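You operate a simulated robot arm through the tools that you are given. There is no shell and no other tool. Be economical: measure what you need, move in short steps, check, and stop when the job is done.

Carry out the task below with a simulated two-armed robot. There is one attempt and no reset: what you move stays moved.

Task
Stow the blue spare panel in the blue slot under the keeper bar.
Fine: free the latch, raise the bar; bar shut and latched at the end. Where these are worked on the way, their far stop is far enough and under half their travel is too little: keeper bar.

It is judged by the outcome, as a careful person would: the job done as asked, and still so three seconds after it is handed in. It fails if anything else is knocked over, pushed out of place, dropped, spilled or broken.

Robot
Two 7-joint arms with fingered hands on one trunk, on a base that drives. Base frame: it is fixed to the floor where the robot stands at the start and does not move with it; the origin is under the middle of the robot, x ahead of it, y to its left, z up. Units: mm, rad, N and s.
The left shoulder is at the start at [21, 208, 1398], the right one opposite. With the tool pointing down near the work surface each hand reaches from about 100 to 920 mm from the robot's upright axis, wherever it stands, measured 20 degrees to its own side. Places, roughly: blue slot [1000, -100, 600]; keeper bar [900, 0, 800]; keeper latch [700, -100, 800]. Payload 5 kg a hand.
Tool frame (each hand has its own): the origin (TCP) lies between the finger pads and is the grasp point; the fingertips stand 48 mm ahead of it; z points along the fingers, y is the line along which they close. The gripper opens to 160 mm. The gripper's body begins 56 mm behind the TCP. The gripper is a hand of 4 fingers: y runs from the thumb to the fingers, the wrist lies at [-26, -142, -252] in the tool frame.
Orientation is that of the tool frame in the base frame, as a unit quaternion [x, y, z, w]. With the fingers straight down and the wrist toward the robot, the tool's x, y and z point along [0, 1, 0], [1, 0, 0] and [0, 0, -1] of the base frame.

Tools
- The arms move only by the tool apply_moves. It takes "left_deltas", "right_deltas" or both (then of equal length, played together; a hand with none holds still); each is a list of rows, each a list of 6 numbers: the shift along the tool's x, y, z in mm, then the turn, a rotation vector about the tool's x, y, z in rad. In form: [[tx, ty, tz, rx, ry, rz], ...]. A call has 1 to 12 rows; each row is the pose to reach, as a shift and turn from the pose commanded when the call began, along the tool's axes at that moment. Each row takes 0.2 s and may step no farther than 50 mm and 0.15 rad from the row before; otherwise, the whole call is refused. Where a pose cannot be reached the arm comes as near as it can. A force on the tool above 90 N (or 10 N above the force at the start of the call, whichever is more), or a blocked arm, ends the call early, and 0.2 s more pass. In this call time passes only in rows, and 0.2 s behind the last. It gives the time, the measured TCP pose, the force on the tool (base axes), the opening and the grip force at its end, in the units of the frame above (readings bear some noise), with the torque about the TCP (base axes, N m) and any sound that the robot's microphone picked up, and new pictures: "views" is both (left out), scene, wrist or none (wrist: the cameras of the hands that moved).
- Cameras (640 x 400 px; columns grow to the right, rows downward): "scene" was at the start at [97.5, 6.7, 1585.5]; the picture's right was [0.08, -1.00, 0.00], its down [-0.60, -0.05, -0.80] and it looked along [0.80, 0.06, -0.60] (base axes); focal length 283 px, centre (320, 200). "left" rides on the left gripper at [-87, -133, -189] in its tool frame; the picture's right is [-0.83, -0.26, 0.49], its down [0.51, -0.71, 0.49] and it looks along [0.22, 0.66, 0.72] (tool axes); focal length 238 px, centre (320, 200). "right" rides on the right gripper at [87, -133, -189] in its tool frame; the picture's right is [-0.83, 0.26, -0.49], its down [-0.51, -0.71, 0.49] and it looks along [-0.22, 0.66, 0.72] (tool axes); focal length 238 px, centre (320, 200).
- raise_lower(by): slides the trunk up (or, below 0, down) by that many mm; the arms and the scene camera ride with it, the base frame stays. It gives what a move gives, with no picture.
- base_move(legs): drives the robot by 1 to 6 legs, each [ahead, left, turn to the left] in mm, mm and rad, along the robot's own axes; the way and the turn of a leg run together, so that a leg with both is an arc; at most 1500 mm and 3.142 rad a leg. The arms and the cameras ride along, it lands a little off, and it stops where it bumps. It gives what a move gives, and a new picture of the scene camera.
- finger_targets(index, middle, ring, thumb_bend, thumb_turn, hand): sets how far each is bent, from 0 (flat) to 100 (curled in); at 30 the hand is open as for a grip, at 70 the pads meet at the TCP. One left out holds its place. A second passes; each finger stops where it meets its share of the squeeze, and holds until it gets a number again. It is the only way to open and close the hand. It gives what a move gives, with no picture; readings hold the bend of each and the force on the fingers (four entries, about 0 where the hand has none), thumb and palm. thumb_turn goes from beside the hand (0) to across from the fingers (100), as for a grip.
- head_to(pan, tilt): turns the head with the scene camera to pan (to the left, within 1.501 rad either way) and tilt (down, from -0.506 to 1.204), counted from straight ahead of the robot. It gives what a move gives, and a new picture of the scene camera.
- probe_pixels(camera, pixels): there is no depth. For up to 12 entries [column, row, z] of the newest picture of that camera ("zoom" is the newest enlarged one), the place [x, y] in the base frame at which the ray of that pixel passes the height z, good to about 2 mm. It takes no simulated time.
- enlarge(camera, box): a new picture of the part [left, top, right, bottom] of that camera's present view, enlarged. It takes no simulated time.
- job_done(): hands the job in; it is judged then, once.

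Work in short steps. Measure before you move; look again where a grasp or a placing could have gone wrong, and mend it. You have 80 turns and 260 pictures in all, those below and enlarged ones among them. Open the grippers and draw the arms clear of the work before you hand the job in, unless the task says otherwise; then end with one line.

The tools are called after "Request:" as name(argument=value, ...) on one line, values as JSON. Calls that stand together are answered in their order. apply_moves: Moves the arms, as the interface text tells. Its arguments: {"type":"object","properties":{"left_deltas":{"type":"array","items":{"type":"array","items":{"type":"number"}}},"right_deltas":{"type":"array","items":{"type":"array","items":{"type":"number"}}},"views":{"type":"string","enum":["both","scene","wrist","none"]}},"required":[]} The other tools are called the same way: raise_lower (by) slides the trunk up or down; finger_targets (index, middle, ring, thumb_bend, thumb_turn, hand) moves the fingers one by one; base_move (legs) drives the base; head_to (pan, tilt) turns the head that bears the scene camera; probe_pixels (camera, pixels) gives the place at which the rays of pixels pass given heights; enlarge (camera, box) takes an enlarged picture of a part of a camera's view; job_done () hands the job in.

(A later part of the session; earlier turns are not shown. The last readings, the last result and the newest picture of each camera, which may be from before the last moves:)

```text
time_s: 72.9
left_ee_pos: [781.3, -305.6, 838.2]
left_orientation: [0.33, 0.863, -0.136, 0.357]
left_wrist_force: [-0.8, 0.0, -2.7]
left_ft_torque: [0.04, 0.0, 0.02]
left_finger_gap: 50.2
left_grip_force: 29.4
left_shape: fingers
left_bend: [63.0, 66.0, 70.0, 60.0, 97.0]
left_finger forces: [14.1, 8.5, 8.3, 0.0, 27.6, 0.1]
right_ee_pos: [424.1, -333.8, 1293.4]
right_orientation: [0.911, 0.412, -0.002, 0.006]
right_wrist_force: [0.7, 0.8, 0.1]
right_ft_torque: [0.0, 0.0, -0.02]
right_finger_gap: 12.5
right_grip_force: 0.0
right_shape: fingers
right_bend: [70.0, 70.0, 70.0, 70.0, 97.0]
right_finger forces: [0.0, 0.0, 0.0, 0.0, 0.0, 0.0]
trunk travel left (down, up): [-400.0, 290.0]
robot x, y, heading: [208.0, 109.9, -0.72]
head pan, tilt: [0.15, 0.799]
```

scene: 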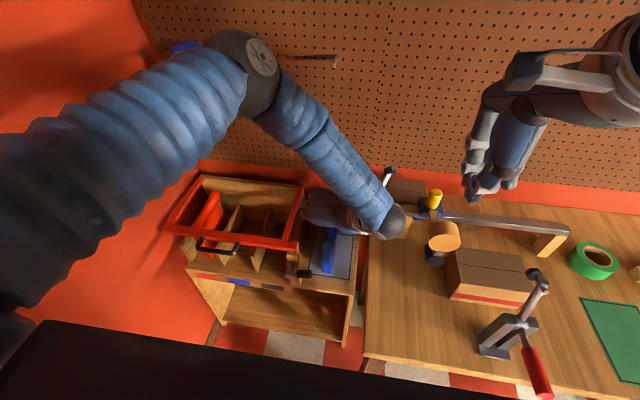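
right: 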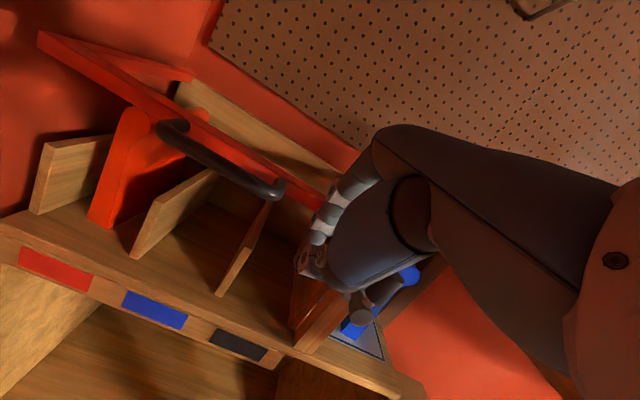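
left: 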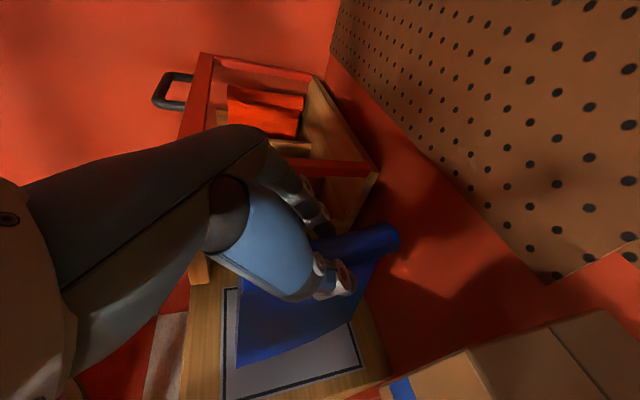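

The panel is light (about 2.5 N) and held fast. I raise it above everything and carry it left, high over the rack, as a staging place above the slot.

Request:
apply_moves(left_deltas=[[-33, 0, -33, 0, 0, 0], [-66, 0, -66, 0, 0, 0], [-99, 0, -99, 0, 0, 0], [-132, 0, -132, 0, 0, 0], [-165, 0, -165, 0, 0, 0], [-182.7, 35, -182.7, 0, 0, 0], [-200.4, 70, -200.4, 0, 0, 0], [-218, 105, -218, 0, 0, 0], [-236, 140, -236, 0, 0, 0], [-253, 175, -253, 0, 0, 0], [-271, 210, -271, 0, 0, 0], [-289, 245, -289, 0, 0, 0]], views="both")

```text
time_s: 75.5
left_ee_pos: [945.6, -119.8, 1246.3]
left_orientation: [0.329, 0.863, -0.138, 0.357]
left_wrist_force: [-1.0, 0.7, -4.1]
left_ft_torque: [0.0, -0.03, -0.04]
left_finger_gap: 50.3
left_grip_force: 29.0
left_shape: fingers
left_bend: [63.0, 66.0, 70.0, 60.0, 97.0]
left_finger forces: [13.8, 8.5, 8.2, 0.1, 27.5, 0.0]
right_ee_pos: [423.8, -331.9, 1293.7]
right_orientation: [0.911, 0.411, -0.001, 0.007]
right_wrist_force: [-0.6, 0.6, 0.3]
right_ft_torque: [-0.11, 0.02, -0.04]
right_finger_gap: 12.7
right_grip_force: 0.0
right_shape: fingers
right_bend: [70.0, 70.0, 70.0, 70.0, 97.0]
right_finger forces: [0.1, 0.0, 0.0, 0.1, 0.1, 0.0]
trunk travel left (down, up): [-400.0, 290.0]
robot x, y, heading: [205.4, 109.6, -0.726]
head pan, tilt: [0.15, 0.799]
```

scene: 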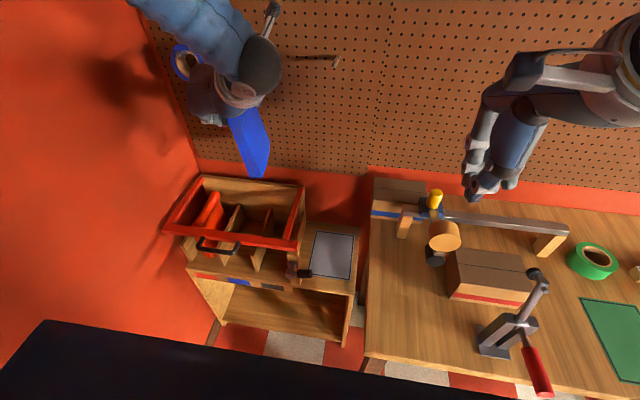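
left: 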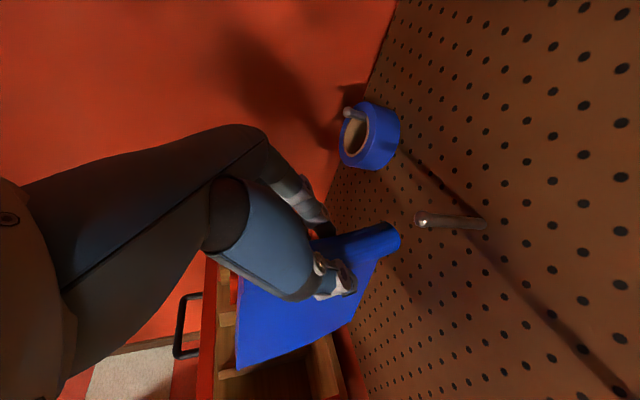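

The panel hangs freely at (250,145); the tape roll's peg on the wall is near, so I come back 60 mm while moving over the slot line and higher.

Request:
apply_moves(left_deltas=[[-4, 4, -40, 0, 0, 0], [-14, 34, -70, 0, 0, 0], [-25, 64, -98, 0, 0, 0], [-36, 94, -125, 0, 0, 0]], views="both")

Request:
finger_targets(hand="right", index=0, middle=0, ring=0, thumb_bend=20, thumb_turn=98)

```text
time_s: 76.5
left_ee_pos: [961.8, -7.4, 1362.5]
left_orientation: [0.33, 0.863, -0.138, 0.358]
left_wrist_force: [-0.3, 1.2, -2.3]
left_ft_torque: [-0.02, -0.04, -0.09]
left_finger_gap: 50.3
left_grip_force: 29.4
left_shape: fingers
left_bend: [63.0, 66.0, 70.0, 60.0, 97.0]
left_finger forces: [13.7, 8.7, 8.3, 0.0, 27.4, 0.0]
right_ee_pos: [424.2, -330.7, 1294.2]
right_orientation: [0.912, 0.411, -0.001, 0.008]
right_wrist_force: [-0.6, 0.2, 0.1]
right_ft_torque: [-0.14, -0.05, -0.04]
right_finger_gap: 12.6
right_grip_force: 0.0
right_shape: fingers
right_bend: [70.0, 70.0, 70.0, 70.0, 97.0]
right_finger forces: [0.0, 0.1, 0.0, 0.0, 0.0, 0.0]
trunk travel left (down, up): [-400.0, 290.0]
robot x, y, heading: [203.1, 107.7, -0.722]
head pan, tilt: [0.15, 0.799]
```

scene: 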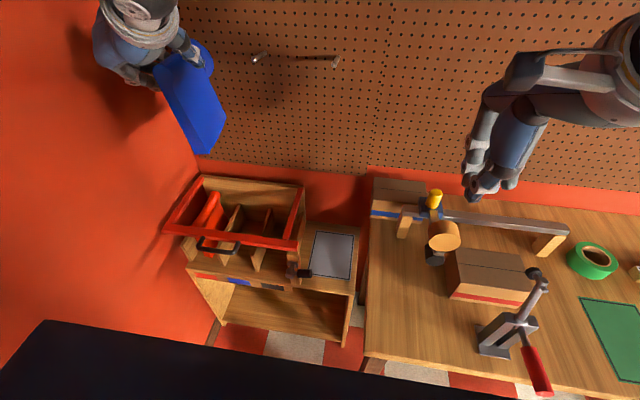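
left: 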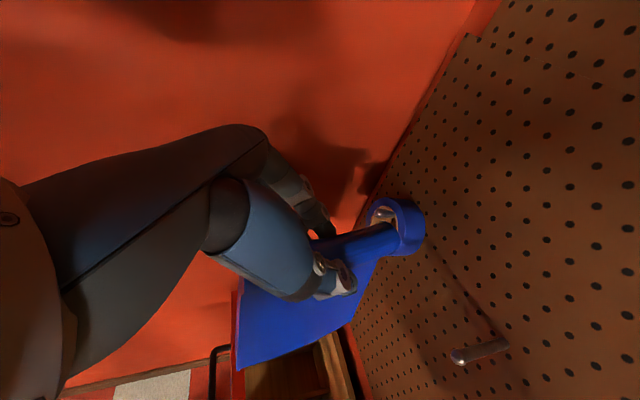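

```text
time_s: 77.5
left_ee_pos: [963.2, -10.7, 1360.3]
left_orientation: [0.33, 0.862, -0.137, 0.359]
left_wrist_force: [-0.6, 0.1, -2.9]
left_ft_torque: [0.08, 0.05, 0.0]
left_finger_gap: 50.3
left_grip_force: 28.7
left_shape: fingers
left_bend: [63.0, 66.0, 70.0, 60.0, 97.0]
left_finger forces: [13.7, 8.4, 8.2, 0.0, 27.3, 0.0]
right_ee_pos: [423.3, -333.4, 1293.2]
right_orientation: [0.911, 0.412, -0.001, 0.004]
right_wrist_force: [-1.2, -0.2, 1.2]
right_ft_torque: [-0.03, -0.03, -0.03]
right_finger_gap: 247.7
right_grip_force: 0.0
right_shape: fingers
right_bend: [0.0, 0.0, 0.0, 20.0, 95.0]
right_finger forces: [0.0, 0.0, 0.0, 0.0, 0.1, 0.0]
trunk travel left (down, up): [-400.0, 290.0]
robot x, y, heading: [208.9, 111.3, -0.727]
head pan, tilt: [0.15, 0.799]
```

The panel is staged at (673, 334, z 1360) over the slot, clear of the bar's arc. Now the right hand, flat, goes left and down in front of the rack, passing below the left arm.

Request:
apply_moves(right_deltas=[[45, -10, 0, 0, 0, 0], [90, -20, 0, 0, 0, 0], [135, -30, 0, 0, 0, 0], [180, -40, 0, 0, 0, 0], [225, -40, 0, 0, 0, 0], [260, -40, 30, 0, 0, 0], [280, -40, 72, 0, 0, 0], [290, -40, 118, 0, 0, 0], [300, -40, 165, 0, 0, 0], [300, -40, 210, 0, 0, 0], [300, -40, 255, 0, 0, 0], [300, -40, 300, 0, 0, 0]], views="scene")

Request:
apply_moves(right_deltas=[[40, 0, 10, -0.1, 0, 0], [80, 0, 30, -0.2, 0, 0], [115, 0, 60, -0.32, 0, 0], [145, 0, 95, -0.44, 0, 0], [153, 0, 135, -0.56, 0, 0], [153, 0, 175, -0.68, 0, 0], [153, 0, 215, -0.775, 0, 0], [153, 0, 255, -0.775, 0, 0], [153, 0, 286, -0.775, 0, 0]], views="scene")

Request:
enlarge(camera="scene", box=[150, 160, 370, 330])

```text
time_s: 80.1
left_ee_pos: [964.4, -11.1, 1359.2]
left_orientation: [0.33, 0.863, -0.138, 0.358]
left_wrist_force: [0.0, -0.2, -3.7]
left_ft_torque: [0.1, 0.07, 0.03]
left_finger_gap: 50.2
left_grip_force: 29.0
left_shape: fingers
left_bend: [63.0, 66.0, 70.0, 60.0, 97.0]
left_finger forces: [13.7, 8.4, 8.2, 0.0, 27.4, 0.0]
right_ee_pos: [595.6, -86.9, 988.8]
right_orientation: [0.911, 0.411, -0.001, 0.006]
right_wrist_force: [0.5, -0.8, -0.4]
right_ft_torque: [0.11, 0.13, 0.01]
right_finger_gap: 247.8
right_grip_force: 0.0
right_shape: fingers
right_bend: [0.0, 0.0, 0.0, 20.0, 95.0]
right_finger forces: [0.0, 0.0, 0.0, 0.0, 0.1, 0.0]
trunk travel left (down, up): [-400.0, 290.0]
robot x, y, heading: [208.5, 113.3, -0.72]
head pan, tilt: [0.15, 0.799]
```

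scene: 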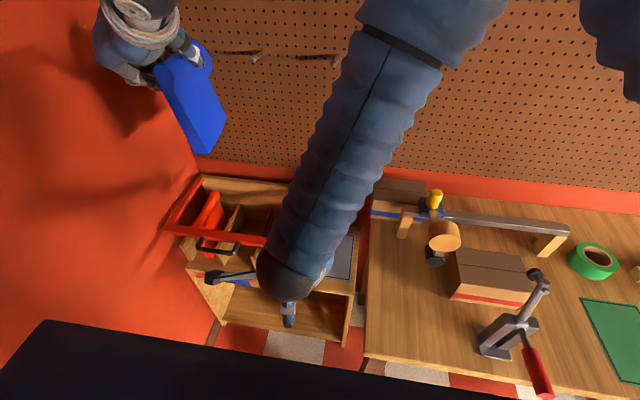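

```text
time_s: 82.1
left_ee_pos: [965.1, -10.8, 1359.9]
left_orientation: [0.33, 0.863, -0.137, 0.358]
left_wrist_force: [0.3, -0.4, -2.3]
left_ft_torque: [0.11, 0.04, 0.0]
left_finger_gap: 50.6
left_grip_force: 29.3
left_shape: fingers
left_bend: [63.0, 66.0, 70.0, 60.0, 97.0]
left_finger forces: [13.7, 8.5, 8.0, 0.0, 27.3, 0.0]
right_ee_pos: [638.8, -111.6, 790.9]
right_orientation: [0.856, 0.374, 0.139, 0.329]
right_wrist_force: [-0.2, -0.1, 0.2]
right_ft_torque: [-0.02, 0.01, 0.0]
right_finger_gap: 248.0
right_grip_force: 0.1
right_shape: fingers
right_bend: [0.0, 0.0, 0.0, 20.0, 95.0]
right_finger forces: [0.1, 0.0, 0.1, 0.0, 0.0, 0.1]
right hand out of reach, approached as far as the arm can: row 5, 6, 7, 8, 9
trunk travel left (down, up): [-400.0, 290.0]
robot x, y, heading: [205.3, 111.1, -0.72]
head pan, tilt: [0.15, 0.799]
```

scene: 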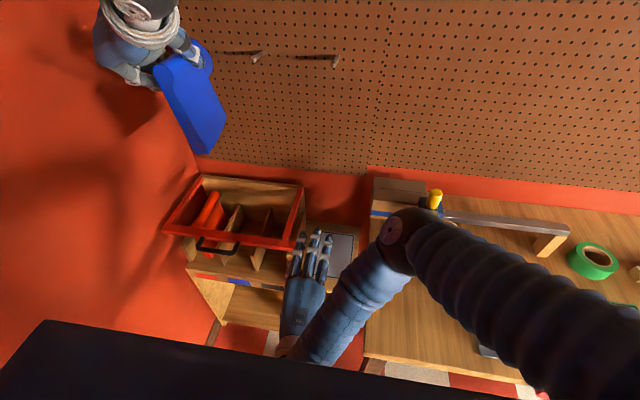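

```text
2.35 times, centred on (260, 245) of scene
```

zoom: 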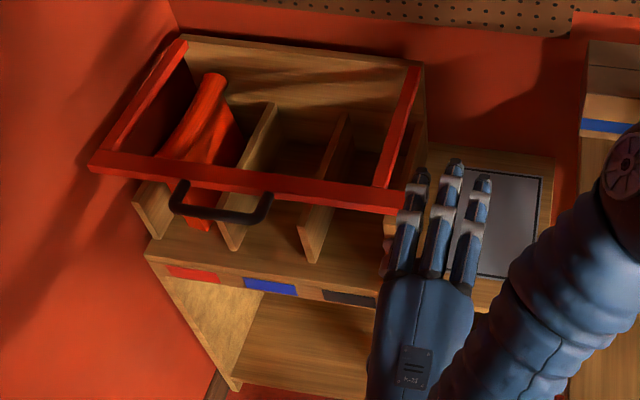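

The right arm cannot get its wrist that close to the body. I back the base 130 mm, which gives both arms room, keeping the panel high.

Request:
base_move(legs=[[-130, 0, 0]])

```text
time_s: 83.4
left_ee_pos: [865.9, 75.4, 1360.7]
left_orientation: [0.331, 0.862, -0.137, 0.358]
left_wrist_force: [-0.9, 1.1, -2.5]
left_ft_torque: [0.06, 0.0, -0.03]
left_finger_gap: 50.4
left_grip_force: 28.7
left_shape: fingers
left_bend: [63.0, 66.0, 70.0, 60.0, 97.0]
left_finger forces: [13.6, 8.6, 8.2, 0.0, 27.4, 0.0]
right_ee_pos: [540.9, -26.8, 791.4]
right_orientation: [0.856, 0.373, 0.138, 0.33]
right_wrist_force: [-0.7, -0.4, 0.9]
right_ft_torque: [-0.02, -0.01, -0.01]
right_finger_gap: 247.8
right_grip_force: 0.1
right_shape: fingers
right_bend: [0.0, 0.0, 0.0, 20.0, 95.0]
right_finger forces: [0.1, 0.0, 0.1, 0.0, 0.0, 0.1]
trunk travel left (down, up): [-400.0, 290.0]
robot x, y, heading: [108.4, 198.7, -0.725]
head pan, tilt: [0.15, 0.799]
```

scene: 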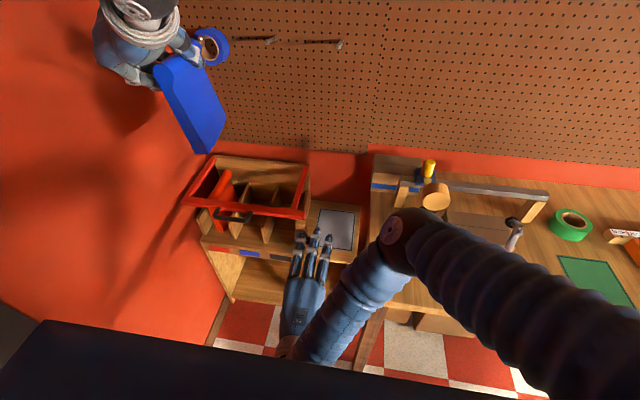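

Now at robot (-103, -79) in the rack frame. I move the right hand to the start place in front of the bar, yawed a little to the left.

Request:
apply_moves(right_deltas=[[27, 0, 29, 0, 0.053, -0.06], [55, 1, 58, 0, 0.107, -0.119], [82, 2, 87, 0, 0.16, -0.179], [110, 3.6, 116, 0, 0.213, -0.238]], views="none")

Request:
enlarge(camera="scene", box=[160, 130, 380, 300])

```text
time_s: 84.4
left_ee_pos: [865.5, 74.1, 1360.2]
left_orientation: [0.33, 0.863, -0.138, 0.358]
left_wrist_force: [0.3, -0.4, -3.6]
left_ft_torque: [0.02, 0.04, 0.01]
left_finger_gap: 50.4
left_grip_force: 29.1
left_shape: fingers
left_bend: [63.0, 66.0, 70.0, 60.0, 97.0]
left_finger forces: [13.7, 8.5, 8.1, 0.0, 27.3, 0.0]
right_ee_pos: [644.5, -73.8, 795.3]
right_orientation: [0.831, 0.467, 0.131, 0.273]
right_wrist_force: [-0.8, -0.1, 0.1]
right_ft_torque: [-0.02, -0.01, 0.01]
right_finger_gap: 247.7
right_grip_force: 0.1
right_shape: fingers
right_bend: [0.0, 0.0, 0.0, 20.0, 95.0]
right_finger forces: [0.0, 0.1, 0.1, 0.1, 0.1, 0.0]
right hand out of reach, approached as far as the arm can: row 1, 2, 3, 4
trunk travel left (down, up): [-400.0, 290.0]
robot x, y, heading: [111.2, 199.5, -0.723]
head pan, tilt: [0.15, 0.799]
```

```text
2.35 times, centred on (270, 215) of scene
```

zoom: 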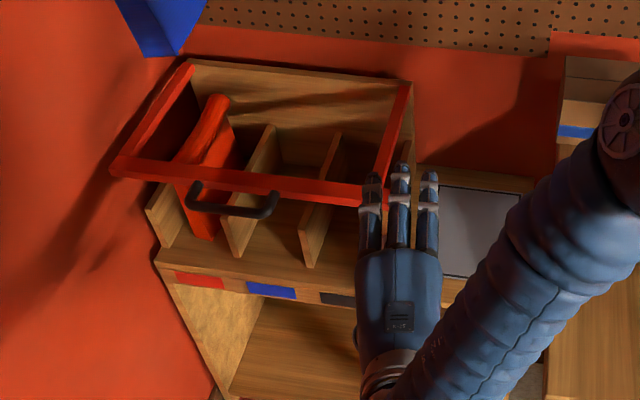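

The right arm cannot get low enough at this trunk height. I raise the panel 100 mm, then lower the trunk 200 mm.

Request:
apply_moves(left_deltas=[[-30, 0, -30, 0, 0, 0], [-60, 0, -60, 0, 0, 0], [-78, 0, -78, 0, 0, 0]], right_deltas=[[0, -20, -20, 0, 0, 0], [0, -40, -40, 0, 0, 0], [0, -30, -70, 0, 0, 0]], views="none")

Request:
raise_lower(by=-200)

Request:
enlarge(camera="scene", box=[100, 0, 500, 380])

```text
time_s: 85.2
left_ee_pos: [866.2, 76.6, 1471.8]
left_orientation: [0.33, 0.863, -0.137, 0.357]
left_wrist_force: [0.2, 1.2, -3.5]
left_ft_torque: [0.03, -0.02, -0.04]
left_finger_gap: 50.4
left_grip_force: 29.3
left_shape: fingers
left_bend: [63.0, 66.0, 70.0, 60.0, 97.0]
left_finger forces: [13.6, 8.4, 8.1, 0.0, 27.3, 0.1]
right_ee_pos: [590.0, -38.3, 837.4]
right_orientation: [0.831, 0.466, 0.131, 0.274]
right_wrist_force: [-0.2, 0.7, 0.2]
right_ft_torque: [-0.03, -0.08, -0.01]
right_finger_gap: 247.8
right_grip_force: 0.1
right_shape: fingers
right_bend: [0.0, 0.0, 0.0, 20.0, 95.0]
right_finger forces: [0.0, 0.0, 0.1, 0.0, 0.0, 0.0]
trunk travel left (down, up): [-400.0, 290.0]
robot x, y, heading: [110.3, 198.7, -0.724]
head pan, tilt: [0.15, 0.799]
```

```text
time_s: 87.4
left_ee_pos: [863.9, 76.7, 1274.2]
left_orientation: [0.33, 0.862, -0.137, 0.358]
left_wrist_force: [-0.3, -0.5, -3.0]
left_ft_torque: [0.1, 0.01, -0.03]
left_finger_gap: 50.2
left_grip_force: 29.0
left_shape: fingers
left_bend: [63.0, 66.0, 70.0, 60.0, 97.0]
left_finger forces: [13.7, 8.3, 8.0, 0.0, 27.2, 0.0]
right_ee_pos: [589.2, -39.3, 639.6]
right_orientation: [0.831, 0.465, 0.132, 0.276]
right_wrist_force: [-9.0, 2.0, 16.9]
right_ft_torque: [-2.02, -2.68, -0.74]
right_finger_gap: 247.8
right_grip_force: 9.0
right_shape: fingers
right_bend: [0.0, 0.0, 0.0, 20.0, 95.0]
right_finger forces: [0.0, 8.7, 8.8, 0.0, 0.1, 0.0]
trunk travel left (down, up): [-200.0, 490.0]
robot x, y, heading: [105.5, 198.7, -0.723]
head pan, tilt: [0.15, 0.799]
```

```text
1.05 times, centred on (300, 190) of scene (not enlarged: the box is as wide or as high as the picture)
```

zoom: 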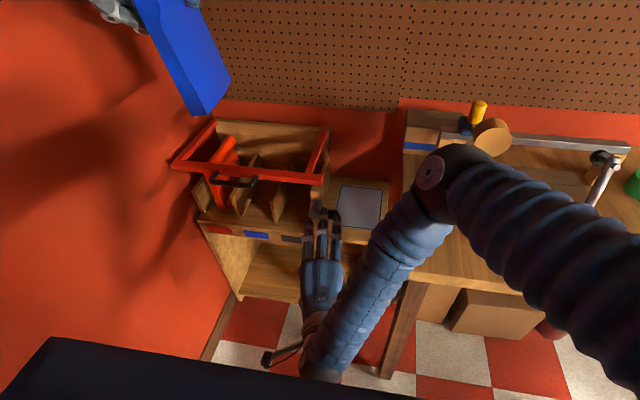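

The descending right fingers touched the lever lightly (9 N, at its stop). I draw back and up, then over to the left, to the start place in front of the bar.

Request:
apply_moves(right_deltas=[[0, -4, -46, 0, 0, 0], [0, 6, -78, 0, 0, 0], [40, 6, -78, -0.03, 0.017, -0.025], [72, 22.6, -66, -0.06, 0.035, -0.05], [72, 51, -46, -0.09, 0.05, -0.07], [72, 79.6, -25.5, -0.11, 0.07, -0.098]], views="none")

Request:
enlarge(camera="scene", box=[160, 100, 400, 300])

```text
time_s: 88.8
left_ee_pos: [866.3, 74.5, 1270.8]
left_orientation: [0.331, 0.863, -0.137, 0.358]
left_wrist_force: [0.5, -0.1, -3.1]
left_ft_torque: [0.08, 0.01, 0.01]
left_finger_gap: 50.3
left_grip_force: 28.2
left_shape: fingers
left_bend: [63.0, 66.0, 70.0, 60.0, 97.0]
left_finger forces: [13.6, 8.4, 8.1, 0.0, 27.1, 0.0]
right_ee_pos: [667.6, -19.9, 734.3]
right_orientation: [0.797, 0.501, 0.156, 0.297]
right_wrist_force: [-1.8, 0.7, 1.2]
right_ft_torque: [-0.13, -0.29, -0.09]
right_finger_gap: 248.0
right_grip_force: 1.1
right_shape: fingers
right_bend: [0.0, 0.0, 0.0, 20.0, 95.0]
right_finger forces: [0.0, 1.8, 0.0, 0.0, 0.1, 0.0]
right hand out of reach, approached as far as the arm can: row 4, 5, 6
trunk travel left (down, up): [-200.0, 490.0]
robot x, y, heading: [110.4, 199.5, -0.726]
head pan, tilt: [0.15, 0.799]
```

```text
2.00 times, centred on (280, 200) of scene
```

zoom: 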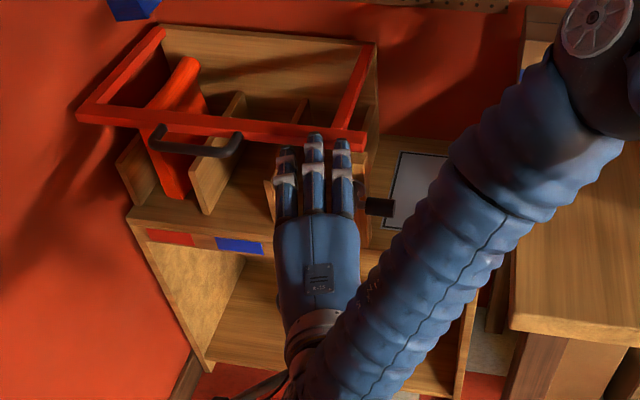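

The middle fingertip just touches the bar's front face at (315,138). I must get below its lower edge: back 15 mm, trunk down 40 mm, then forward under the bar; the panel goes up 60 mm meanwhile.

Request:
apply_moves(right_deltas=[[0, -12, -10, 0, 0, 0], [0, -16, -13, 0, 0, 0]], left_deltas=[[-20, 0, -20, 0, 0, 0], [-42, 0, -42, 0, 0, 0]], views="none")

Request:
raise_lower(by=-45)

Request:
apply_moves(right_deltas=[[0, 15, 12, 0, 0, 0], [0, 30, 24, 0, 0, 0], [0, 42, 34, 0, 0, 0]], views="none")

Request:
enlarge(camera="scene", box=[200, 100, 360, 240])

```text
time_s: 89.4
left_ee_pos: [865.3, 73.0, 1331.4]
left_orientation: [0.33, 0.863, -0.138, 0.358]
left_wrist_force: [-1.3, -0.7, -2.6]
left_ft_torque: [0.07, -0.03, -0.03]
left_finger_gap: 50.7
left_grip_force: 28.9
left_shape: fingers
left_bend: [63.0, 66.0, 70.0, 60.0, 97.0]
left_finger forces: [13.6, 8.4, 8.1, 0.0, 27.2, 0.1]
right_ee_pos: [648.4, -19.5, 752.8]
right_orientation: [0.792, 0.504, 0.164, 0.304]
right_wrist_force: [-1.2, -0.4, 0.2]
right_ft_torque: [0.0, 0.01, 0.03]
right_finger_gap: 248.2
right_grip_force: 0.0
right_shape: fingers
right_bend: [0.0, 0.0, 0.0, 20.0, 95.0]
right_finger forces: [0.1, 0.0, 0.0, 0.0, 0.0, 0.0]
right hand out of reach, approached as far as the arm can: row 1, 2
trunk travel left (down, up): [-200.0, 490.0]
robot x, y, heading: [108.3, 200.8, -0.726]
head pan, tilt: [0.15, 0.799]
```

```text
time_s: 90.2
left_ee_pos: [864.2, 73.5, 1286.4]
left_orientation: [0.33, 0.862, -0.137, 0.359]
left_wrist_force: [-0.2, -0.4, -2.1]
left_ft_torque: [0.08, 0.01, 0.01]
left_finger_gap: 50.3
left_grip_force: 28.1
left_shape: fingers
left_bend: [63.0, 66.0, 70.0, 60.0, 97.0]
left_finger forces: [13.6, 8.4, 8.1, 0.0, 27.2, 0.0]
right_ee_pos: [649.3, -18.9, 708.0]
right_orientation: [0.792, 0.504, 0.164, 0.303]
right_wrist_force: [-0.1, 0.2, -0.3]
right_ft_torque: [-0.02, 0.0, -0.01]
right_finger_gap: 248.0
right_grip_force: 0.0
right_shape: fingers
right_bend: [0.0, 0.0, 0.0, 20.0, 95.0]
right_finger forces: [0.1, 0.0, 0.0, 0.0, 0.1, 0.1]
trunk travel left (down, up): [-155.0, 535.0]
robot x, y, heading: [108.4, 195.1, -0.725]
head pan, tilt: [0.15, 0.799]
```

```text
time_s: 90.8
left_ee_pos: [866.0, 73.1, 1282.2]
left_orientation: [0.33, 0.864, -0.137, 0.355]
left_wrist_force: [3.3, -1.6, -4.3]
left_ft_torque: [0.07, 0.02, 0.02]
left_finger_gap: 50.4
left_grip_force: 28.9
left_shape: fingers
left_bend: [63.0, 66.0, 70.0, 60.0, 97.0]
left_finger forces: [13.7, 8.4, 8.4, 0.1, 27.2, 0.1]
right_ee_pos: [669.7, -19.8, 698.5]
right_orientation: [0.792, 0.511, 0.161, 0.294]
right_wrist_force: [1.0, -1.9, -1.3]
right_ft_torque: [0.09, 0.04, 0.04]
right_finger_gap: 247.8
right_grip_force: 0.0
right_shape: fingers
right_bend: [0.0, 0.0, 0.0, 20.0, 95.0]
right_finger forces: [0.0, 0.1, 0.0, 0.0, 0.0, 0.0]
trunk travel left (down, up): [-155.0, 535.0]
robot x, y, heading: [106.6, 197.8, -0.726]
head pan, tilt: [0.15, 0.799]
stopped in row 2 (right hand): the force on the tool passed its limit at 108 N (the readings are from after the stop); the commanded pose is now the measured one
```

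```text
2.86 times, centred on (280, 170) of scene
```

zoom: 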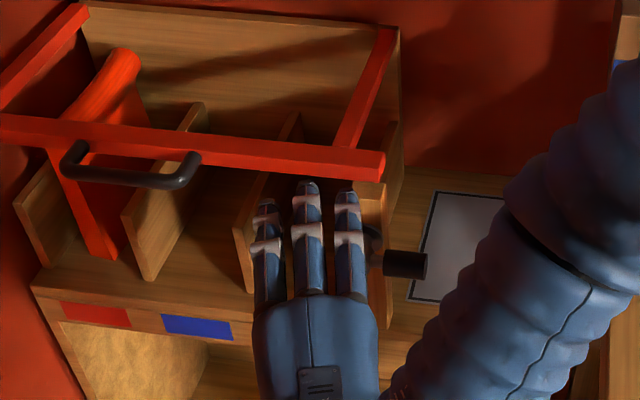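

The middle tip is now below the bar's lower edge, but the ring finger ran into the post at (365,200). I shift 22 mm left, then forward under the bar.

Request:
apply_moves(right_deltas=[[22, -4, -3, 0, 0, 0], [26, 12, 9, 0, 0, 0], [28, 24, 18, 0, 0, 0], [30, 34, 26, 0, 0, 0]], views="none")

Request:
enlarge(camera="scene", box=[200, 100, 360, 240])

```text
time_s: 91.8
left_ee_pos: [865.1, 74.4, 1284.9]
left_orientation: [0.33, 0.863, -0.138, 0.357]
left_wrist_force: [-0.8, 0.0, -3.7]
left_ft_torque: [0.09, -0.04, -0.02]
left_finger_gap: 50.2
left_grip_force: 28.4
left_shape: fingers
left_bend: [63.0, 66.0, 70.0, 60.0, 97.0]
left_finger forces: [13.6, 8.4, 8.1, 0.1, 27.2, 0.1]
right_ee_pos: [720.2, -11.5, 700.7]
right_orientation: [0.794, 0.511, 0.157, 0.289]
right_wrist_force: [-1.1, 0.9, -4.0]
right_ft_torque: [0.13, 0.17, 0.07]
right_finger_gap: 247.4
right_grip_force: 1.8
right_shape: fingers
right_bend: [0.0, 1.0, 0.0, 20.0, 95.0]
right_finger forces: [0.1, 3.7, 0.2, 0.0, 0.0, 0.1]
trunk travel left (down, up): [-155.0, 535.0]
robot x, y, heading: [109.2, 198.1, -0.725]
head pan, tilt: [0.15, 0.799]
```

```text
2.86 times, centred on (280, 170) of scene
```

zoom: 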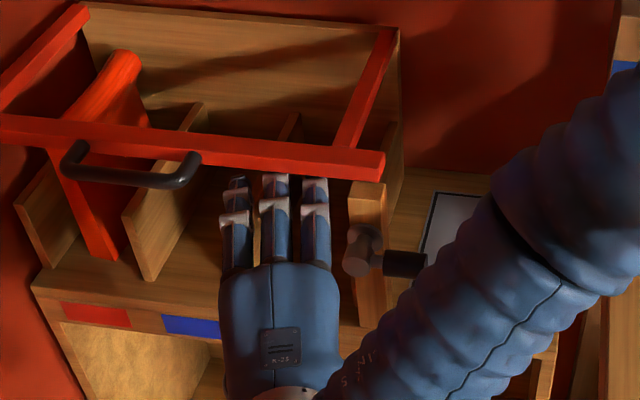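

The fingers are now properly under the bar and feel its weight (4 N). I lift along the arc, to about 42 degrees first.

Request:
apply_moves(right_deltas=[[0, 25.6, -30.8, 0, 0, 0], [-2.2, 55.5, -57.2, 0, 0, 0], [-5.8, 89, -78.8, 0, 0, 0], [-10.9, 125.2, -95, 0, 0, 0], [-17.4, 163.5, -105.4, 0, 0, 0]], views="none")

Request:
enlarge(camera="scene", box=[140, 20, 380, 240])

```text
time_s: 93.0
left_ee_pos: [864.2, 74.0, 1284.6]
left_orientation: [0.33, 0.863, -0.137, 0.357]
left_wrist_force: [0.4, -0.1, -2.4]
left_ft_torque: [0.11, -0.03, 0.07]
left_finger_gap: 50.4
left_grip_force: 28.6
left_shape: fingers
left_bend: [63.0, 66.0, 70.0, 60.0, 97.0]
left_finger forces: [13.4, 8.4, 8.2, 0.0, 27.3, 0.0]
right_ee_pos: [771.2, -44.4, 885.4]
right_orientation: [0.792, 0.512, 0.16, 0.292]
right_wrist_force: [-1.5, 1.4, -1.9]
right_ft_torque: [-0.14, -0.19, -0.04]
right_finger_gap: 247.8
right_grip_force: 0.1
right_shape: fingers
right_bend: [0.0, 0.0, 0.0, 20.0, 95.0]
right_finger forces: [0.0, 0.1, 0.0, 0.0, 0.1, 0.1]
trunk travel left (down, up): [-155.0, 535.0]
robot x, y, heading: [106.2, 203.0, -0.727]
head pan, tilt: [0.15, 0.799]
```

```text
1.82 times, centred on (260, 130) of scene
```

zoom: 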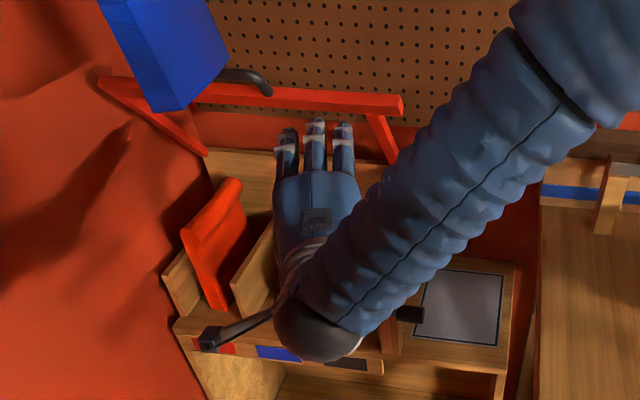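

The bar is at about 45 degrees, resting on the fingers. I go on along the arc to the upright stop, tilting the fingers level.

Request:
apply_moves(right_deltas=[[-6.9, 32.8, -17.6, 0.07, 0, 0], [-14.6, 67.1, -36.7, 0.17, 0, 0], [-22.9, 102.4, -50.7, 0.27, 0, 0], [-31.9, 138.5, -59.6, 0.37, 0, 0], [-41.1, 174.8, -63.6, 0.47, 0, 0], [-48.2, 203, -67.6, 0.57, 0, 0]], views="none")

Request:
enlarge(camera="scene", box=[140, 0, 380, 240])

Request:
enlarge(camera="left", box=[0, 0, 640, 400])

```text
time_s: 94.4
left_ee_pos: [864.9, 74.6, 1284.6]
left_orientation: [0.33, 0.863, -0.137, 0.357]
left_wrist_force: [1.0, 0.0, -3.1]
left_ft_torque: [0.11, 0.0, 0.0]
left_finger_gap: 50.3
left_grip_force: 28.1
left_shape: fingers
left_bend: [63.0, 66.0, 70.0, 60.0, 97.0]
left_finger forces: [13.5, 8.5, 8.1, 0.0, 27.2, 0.1]
right_ee_pos: [857.6, -127.3, 1067.5]
right_orientation: [0.841, 0.537, 0.012, 0.058]
right_wrist_force: [-0.7, 0.4, -2.8]
right_ft_torque: [-0.08, -0.04, -0.04]
right_finger_gap: 247.8
right_grip_force: 0.1
right_shape: fingers
right_bend: [0.0, 0.0, 0.0, 20.0, 95.0]
right_finger forces: [0.1, 0.0, 0.0, 0.0, 0.0, 0.0]
trunk travel left (down, up): [-155.0, 535.0]
robot x, y, heading: [106.9, 197.4, -0.723]
head pan, tilt: [0.15, 0.799]
```

```text
1.67 times, centred on (260, 120) of scene
```

zoom: 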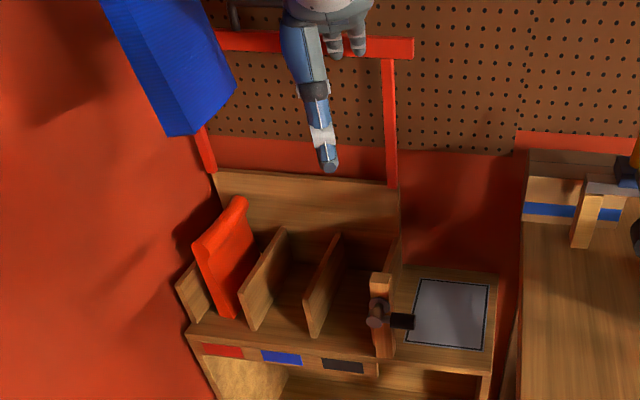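

```text
1.00 times, centred on (320, 200) of left (not enlarged: the box is as wide or as high as the picture)
```

zoom: 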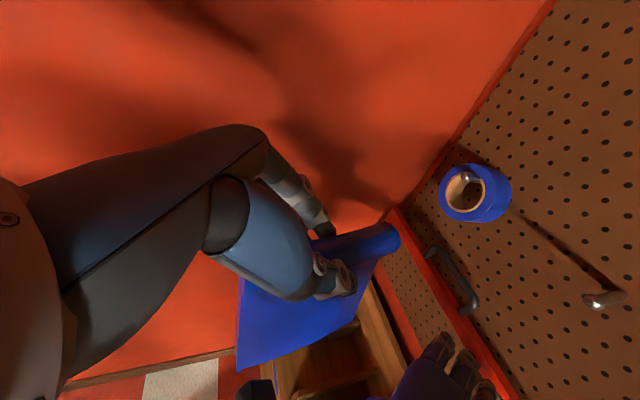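

The bar is upright, resting on the right fingers, with the handle behind it. To make room for the left wrist I swing the right wrist to the right around its fingertips, pressing the bar gently toward its stop.

Request:
apply_moves(right_deltas=[[-23, 4, 0.5, 0, 0.011, -0.114], [-46, 10, 1, 0, 0.023, -0.229], [-68, 18, 2, 0, 0.034, -0.343], [-89, 29, 3, 0, 0.046, -0.458]], views="none")

Request:
head_to(pan=0.2, tilt=0.65)

```text
time_s: 95.4
left_ee_pos: [861.7, 74.3, 1286.7]
left_orientation: [0.331, 0.862, -0.138, 0.358]
left_wrist_force: [-0.1, -0.5, -3.7]
left_ft_torque: [0.11, 0.02, 0.08]
left_finger_gap: 50.5
left_grip_force: 29.3
left_shape: fingers
left_bend: [63.0, 66.0, 70.0, 60.0, 97.0]
left_finger forces: [13.5, 8.4, 8.2, 0.0, 27.2, 0.1]
right_ee_pos: [845.3, -218.9, 1074.2]
right_orientation: [0.697, 0.716, 0.018, 0.047]
right_wrist_force: [-17.3, 8.9, 5.8]
right_ft_torque: [-0.4, -1.23, 0.68]
right_finger_gap: 247.9
right_grip_force: 10.3
right_shape: fingers
right_bend: [0.0, 0.0, 3.0, 20.0, 95.0]
right_finger forces: [0.0, 0.0, 20.1, 0.0, 0.0, 0.0]
trunk travel left (down, up): [-155.0, 535.0]
robot x, y, heading: [108.8, 197.8, -0.72]
head pan, tilt: [0.15, 0.799]
```

```text
time_s: 96.1
left_ee_pos: [862.6, 74.7, 1285.7]
left_orientation: [0.331, 0.862, -0.136, 0.359]
left_wrist_force: [-0.4, 0.0, -1.8]
left_ft_torque: [0.12, 0.01, -0.02]
left_finger_gap: 50.7
left_grip_force: 28.4
left_shape: fingers
left_bend: [63.0, 66.0, 70.0, 60.0, 97.0]
left_finger forces: [13.6, 8.3, 8.2, 0.1, 27.2, 0.1]
right_ee_pos: [846.8, -219.8, 1074.4]
right_orientation: [0.697, 0.715, 0.017, 0.049]
right_wrist_force: [-13.9, 10.0, 2.6]
right_ft_torque: [-0.3, -0.69, 0.94]
right_finger_gap: 248.0
right_grip_force: 8.4
right_shape: fingers
right_bend: [0.0, 0.0, 3.0, 20.0, 95.0]
right_finger forces: [0.0, 0.0, 17.3, 0.0, 0.1, 0.1]
trunk travel left (down, up): [-155.0, 535.0]
robot x, y, heading: [106.4, 198.1, -0.721]
head pan, tilt: [0.201, 0.649]
```

scene: 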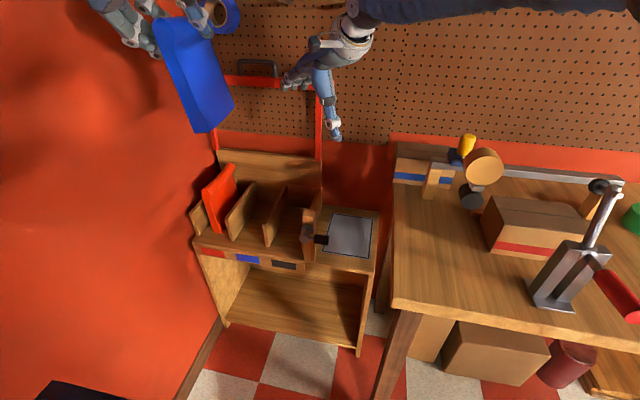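

The bar is pressed upright at its stop by the right hand (17 N), and the space above the slot is free. I bring the panel forward and down to just above the dividers.

Request:
apply_moves(left_deltas=[[14.1, 1, 42.4, 0, 0, 0], [28.3, 2, 84.8, 0, 0, 0], [42.4, 3, 127.3, 0, 0, 0], [56.6, 4, 169.7, 0, 0, 0], [56.6, 4, 212, 0, 0, 0], [56.6, 4, 254.5, 0, 0, 0], [53, 4, 293.4, 0, 0, 0], [49.5, 4, 326.6, 0, 0, 0]], views="both")

Request:
enlarge(camera="scene", box=[140, 60, 380, 300])

```text
time_s: 97.9
left_ee_pos: [1012.5, -54.0, 1020.1]
left_orientation: [0.331, 0.863, -0.137, 0.358]
left_wrist_force: [0.4, -1.1, -1.8]
left_ft_torque: [0.14, 0.06, 0.0]
left_finger_gap: 50.0
left_grip_force: 28.8
left_shape: fingers
left_bend: [63.0, 66.0, 70.0, 60.0, 97.0]
left_finger forces: [13.5, 8.1, 8.0, 0.0, 27.0, 0.1]
right_ee_pos: [846.8, -220.4, 1074.1]
right_orientation: [0.697, 0.715, 0.017, 0.049]
right_wrist_force: [-11.2, 8.4, 3.0]
right_ft_torque: [-0.22, -0.55, 0.83]
right_finger_gap: 247.8
right_grip_force: 7.4
right_shape: fingers
right_bend: [0.0, 0.0, 3.0, 20.0, 95.0]
right_finger forces: [0.1, 0.1, 14.4, 0.1, 0.0, 0.1]
trunk travel left (down, up): [-155.0, 535.0]
robot x, y, heading: [109.2, 199.9, -0.718]
head pan, tilt: [0.201, 0.649]
```

scene: 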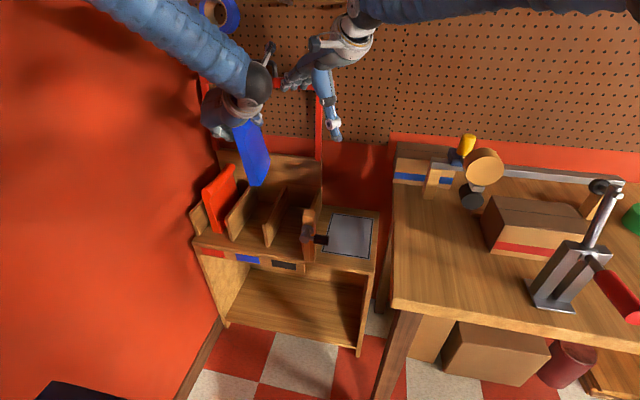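
left: 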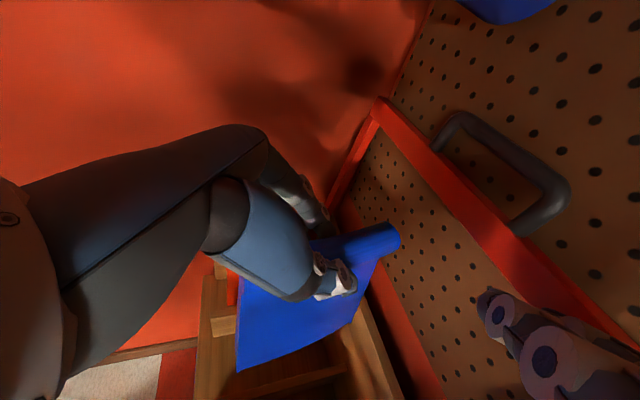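

```text
1.67 times, centred on (260, 180) of scene
```

zoom: 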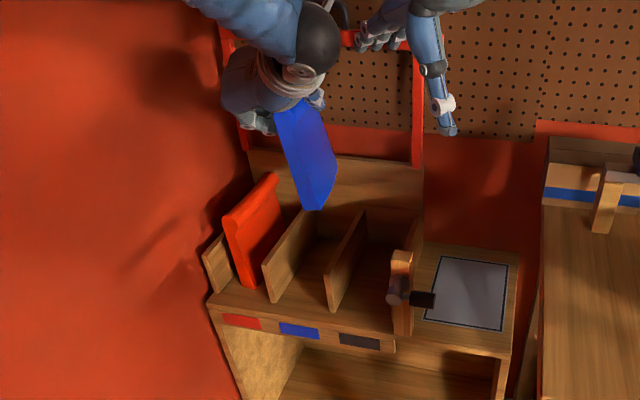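

The panel hangs above the slot. I check alignment by probing the panel's lower front corner and the dividers' feet.

Request:
probe_pixels(camera="zoom", pixels=[[315, 209, 820], [302, 207, 820], [322, 209, 820], [268, 301, 605], [332, 310, 605], [249, 287, 605], [208, 292, 605], [280, 225, 750], [348, 225, 750]])

```text
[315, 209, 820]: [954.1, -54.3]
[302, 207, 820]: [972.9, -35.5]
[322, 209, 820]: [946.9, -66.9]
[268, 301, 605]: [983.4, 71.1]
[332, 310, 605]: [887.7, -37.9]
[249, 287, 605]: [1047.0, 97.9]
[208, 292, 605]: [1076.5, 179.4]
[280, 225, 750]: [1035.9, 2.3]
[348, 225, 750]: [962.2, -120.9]
```

The panel's lower edge is about 25 mm too far right (it hangs tilted by some 5 degrees); slot centre is at 335. I roll the hand 0.09 rad to straighten it and descend part of the way.

Request:
apply_moves(left_deltas=[[0, 4, 0, -0.064, 0, 0.064], [31, 4, 31, -0.064, 0, 0.064], [62, 4, 62, -0.064, 0, 0.064], [92, 4, 92, -0.064, 0, 0.064]], views="wrist")

Request:
enlarge(camera="scene", box=[170, 100, 350, 290])

```text
time_s: 98.9
left_ee_pos: [1014.6, -50.5, 892.5]
left_orientation: [0.346, 0.855, -0.099, 0.374]
left_wrist_force: [0.6, -0.3, -0.2]
left_ft_torque: [0.19, 0.25, 0.01]
left_finger_gap: 50.0
left_grip_force: 28.2
left_shape: fingers
left_bend: [63.0, 66.0, 70.0, 60.0, 97.0]
left_finger forces: [13.4, 8.2, 7.9, 0.1, 26.9, 0.0]
right_ee_pos: [846.3, -218.9, 1074.2]
right_orientation: [0.697, 0.715, 0.018, 0.048]
right_wrist_force: [-10.1, 7.7, 0.4]
right_ft_torque: [-0.17, -0.24, 0.95]
right_finger_gap: 247.9
right_grip_force: 6.2
right_shape: fingers
right_bend: [0.0, 0.0, 3.0, 20.0, 95.0]
right_finger forces: [0.0, 0.0, 12.2, 0.1, 0.0, 0.0]
trunk travel left (down, up): [-155.0, 535.0]
robot x, y, heading: [106.9, 202.1, -0.725]
head pan, tilt: [0.201, 0.649]
```

left: 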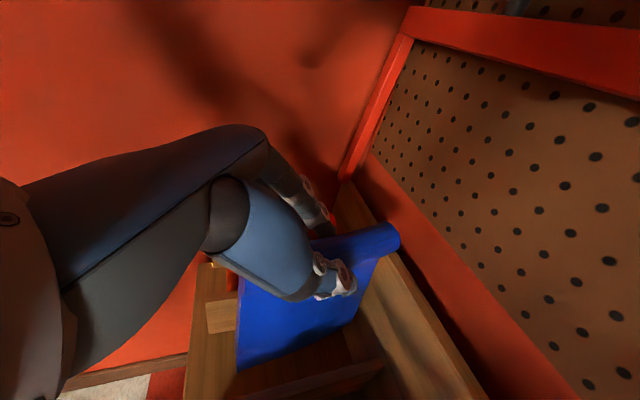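

```text
2.11 times, centred on (260, 195) of scene
```

zoom: 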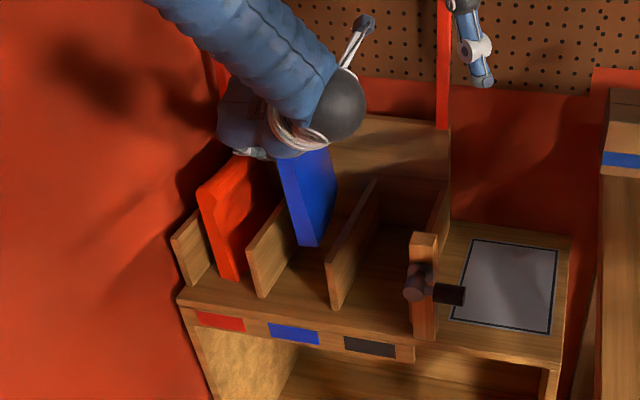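

The panel is going in between the dividers. I lower on slowly to the floor.

Request:
apply_moves(left_deltas=[[20, -3, 20, 0, 0, 0], [38, -5, 38, 0, 0, 0], [52, -7, 52, 0, 0, 0], [60, -8, 60, 0, 0, 0]], views="wrist")

Request:
enlarge(camera="scene", box=[170, 100, 350, 290])

```text
time_s: 99.9
left_ee_pos: [1016.5, -50.0, 806.5]
left_orientation: [0.346, 0.856, -0.097, 0.373]
left_wrist_force: [0.9, -0.2, -2.0]
left_ft_torque: [0.1, 0.07, 0.03]
left_finger_gap: 50.4
left_grip_force: 28.2
left_shape: fingers
left_bend: [63.0, 66.0, 70.0, 60.0, 97.0]
left_finger forces: [13.4, 8.3, 7.9, 0.0, 27.0, 0.0]
right_ee_pos: [846.5, -219.8, 1073.3]
right_orientation: [0.698, 0.715, 0.018, 0.049]
right_wrist_force: [-11.4, 9.7, 1.5]
right_ft_torque: [-0.24, -0.47, 1.02]
right_finger_gap: 247.7
right_grip_force: 7.8
right_shape: fingers
right_bend: [0.0, 0.0, 3.0, 20.0, 95.0]
right_finger forces: [0.0, 0.0, 14.9, 0.0, 0.0, 0.0]
trunk travel left (down, up): [-155.0, 535.0]
robot x, y, heading: [109.2, 198.4, -0.72]
head pan, tilt: [0.201, 0.649]
```

left: 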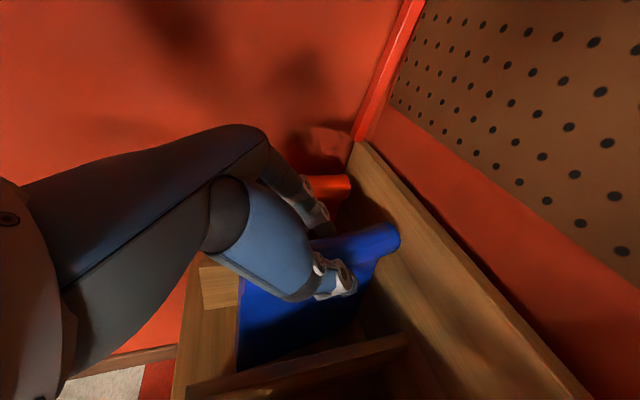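

```text
2.11 times, centred on (260, 195) of scene
```

zoom: 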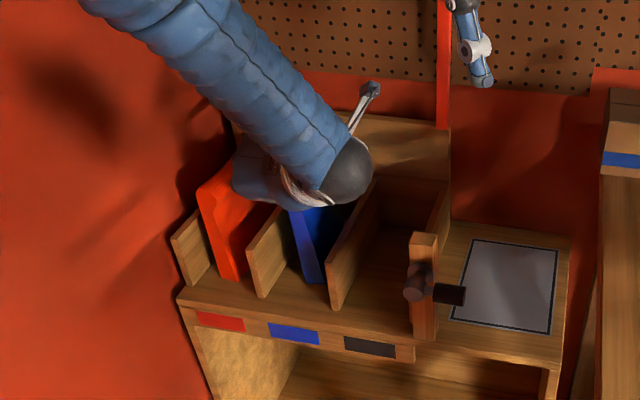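

Almost at the floor, still hanging (-2 N). I lower in small steps till it bears.

Request:
apply_moves(left_deltas=[[3, 0, 3, 0, 0, 0], [6, -1, 6, 0, 0, 0], [9, -1, 9, 0, 0, 0]], views="none")

Request:
enlarge(camera="scene", box=[190, 160, 310, 280])

```text
time_s: 100.7
left_ee_pos: [1016.3, -50.5, 795.6]
left_orientation: [0.346, 0.855, -0.098, 0.374]
left_wrist_force: [-2.7, 0.5, 11.1]
left_ft_torque: [-0.32, -0.53, -0.05]
left_finger_gap: 50.1
left_grip_force: 28.6
left_shape: fingers
left_bend: [62.0, 66.0, 70.0, 61.0, 97.0]
left_finger forces: [15.2, 7.9, 6.8, 0.1, 27.2, 0.0]
right_ee_pos: [847.0, -219.8, 1074.0]
right_orientation: [0.698, 0.714, 0.016, 0.05]
right_wrist_force: [-5.4, 7.7, -2.0]
right_ft_torque: [-0.04, 0.2, 1.12]
right_finger_gap: 248.0
right_grip_force: 4.4
right_shape: fingers
right_bend: [0.0, 0.0, 3.0, 20.0, 95.0]
right_finger forces: [0.0, 0.0, 9.7, 0.0, 0.0, 0.0]
trunk travel left (down, up): [-155.0, 535.0]
robot x, y, heading: [104.9, 201.0, -0.724]
head pan, tilt: [0.201, 0.649]
```

```text
3.33 times, centred on (250, 220) of scene
```

zoom: 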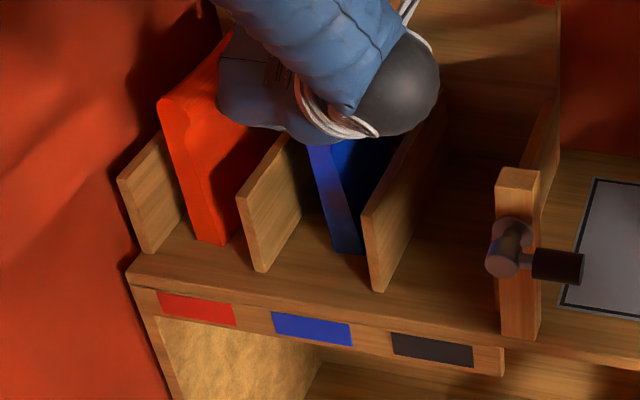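

The panel stands on the slot floor (11 N bearing). I open the hand moderately.

Request:
finger_targets(hand="left", index=52, middle=52, ring=52, thumb_bend=50)

Request:
enlarge(camera="scene", box=[190, 140, 310, 270])

Request:
enlarge(camera="left", box=[160, 120, 460, 400])

```text
time_s: 101.7
left_ee_pos: [1016.2, -50.5, 792.6]
left_orientation: [0.346, 0.856, -0.098, 0.372]
left_wrist_force: [-0.1, 0.2, 0.2]
left_ft_torque: [-0.03, -0.01, 0.0]
left_finger_gap: 87.4
left_grip_force: 0.0
left_shape: fingers
left_bend: [52.0, 52.0, 52.0, 50.0, 98.0]
left_finger forces: [0.0, 0.0, 0.0, 0.1, 0.2, 0.1]
right_ee_pos: [846.3, -221.3, 1074.2]
right_orientation: [0.698, 0.715, 0.017, 0.048]
right_wrist_force: [-11.1, 9.1, 1.0]
right_ft_torque: [-0.2, -0.37, 1.05]
right_finger_gap: 247.8
right_grip_force: 7.4
right_shape: fingers
right_bend: [0.0, 0.0, 3.0, 20.0, 95.0]
right_finger forces: [0.1, 0.0, 14.4, 0.0, 0.1, 0.0]
trunk travel left (down, up): [-155.0, 535.0]
robot x, y, heading: [108.5, 198.3, -0.727]
head pan, tilt: [0.201, 0.649]
```

```text
3.08 times, centred on (250, 205) of scene
```

zoom: 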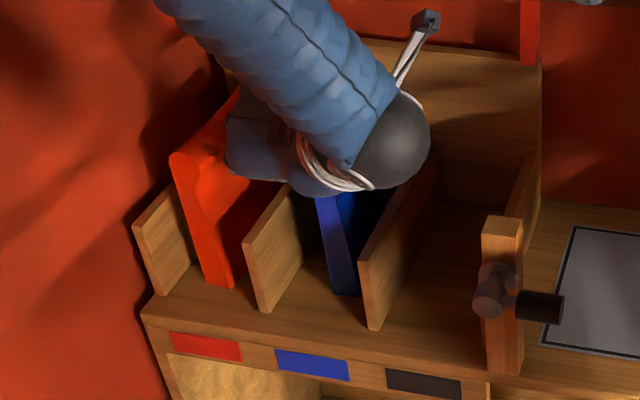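

```text
1.43 times, centred on (310, 260) of left
```

zoom: 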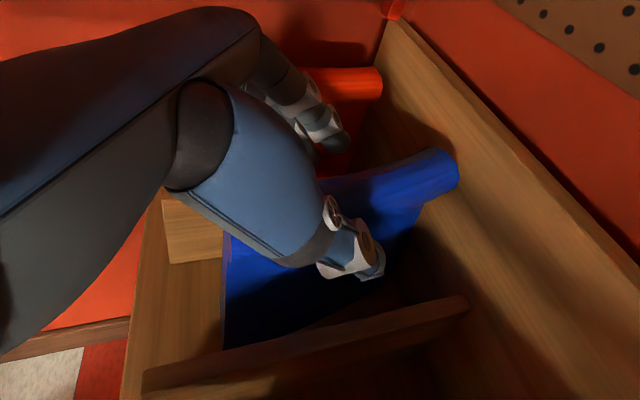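

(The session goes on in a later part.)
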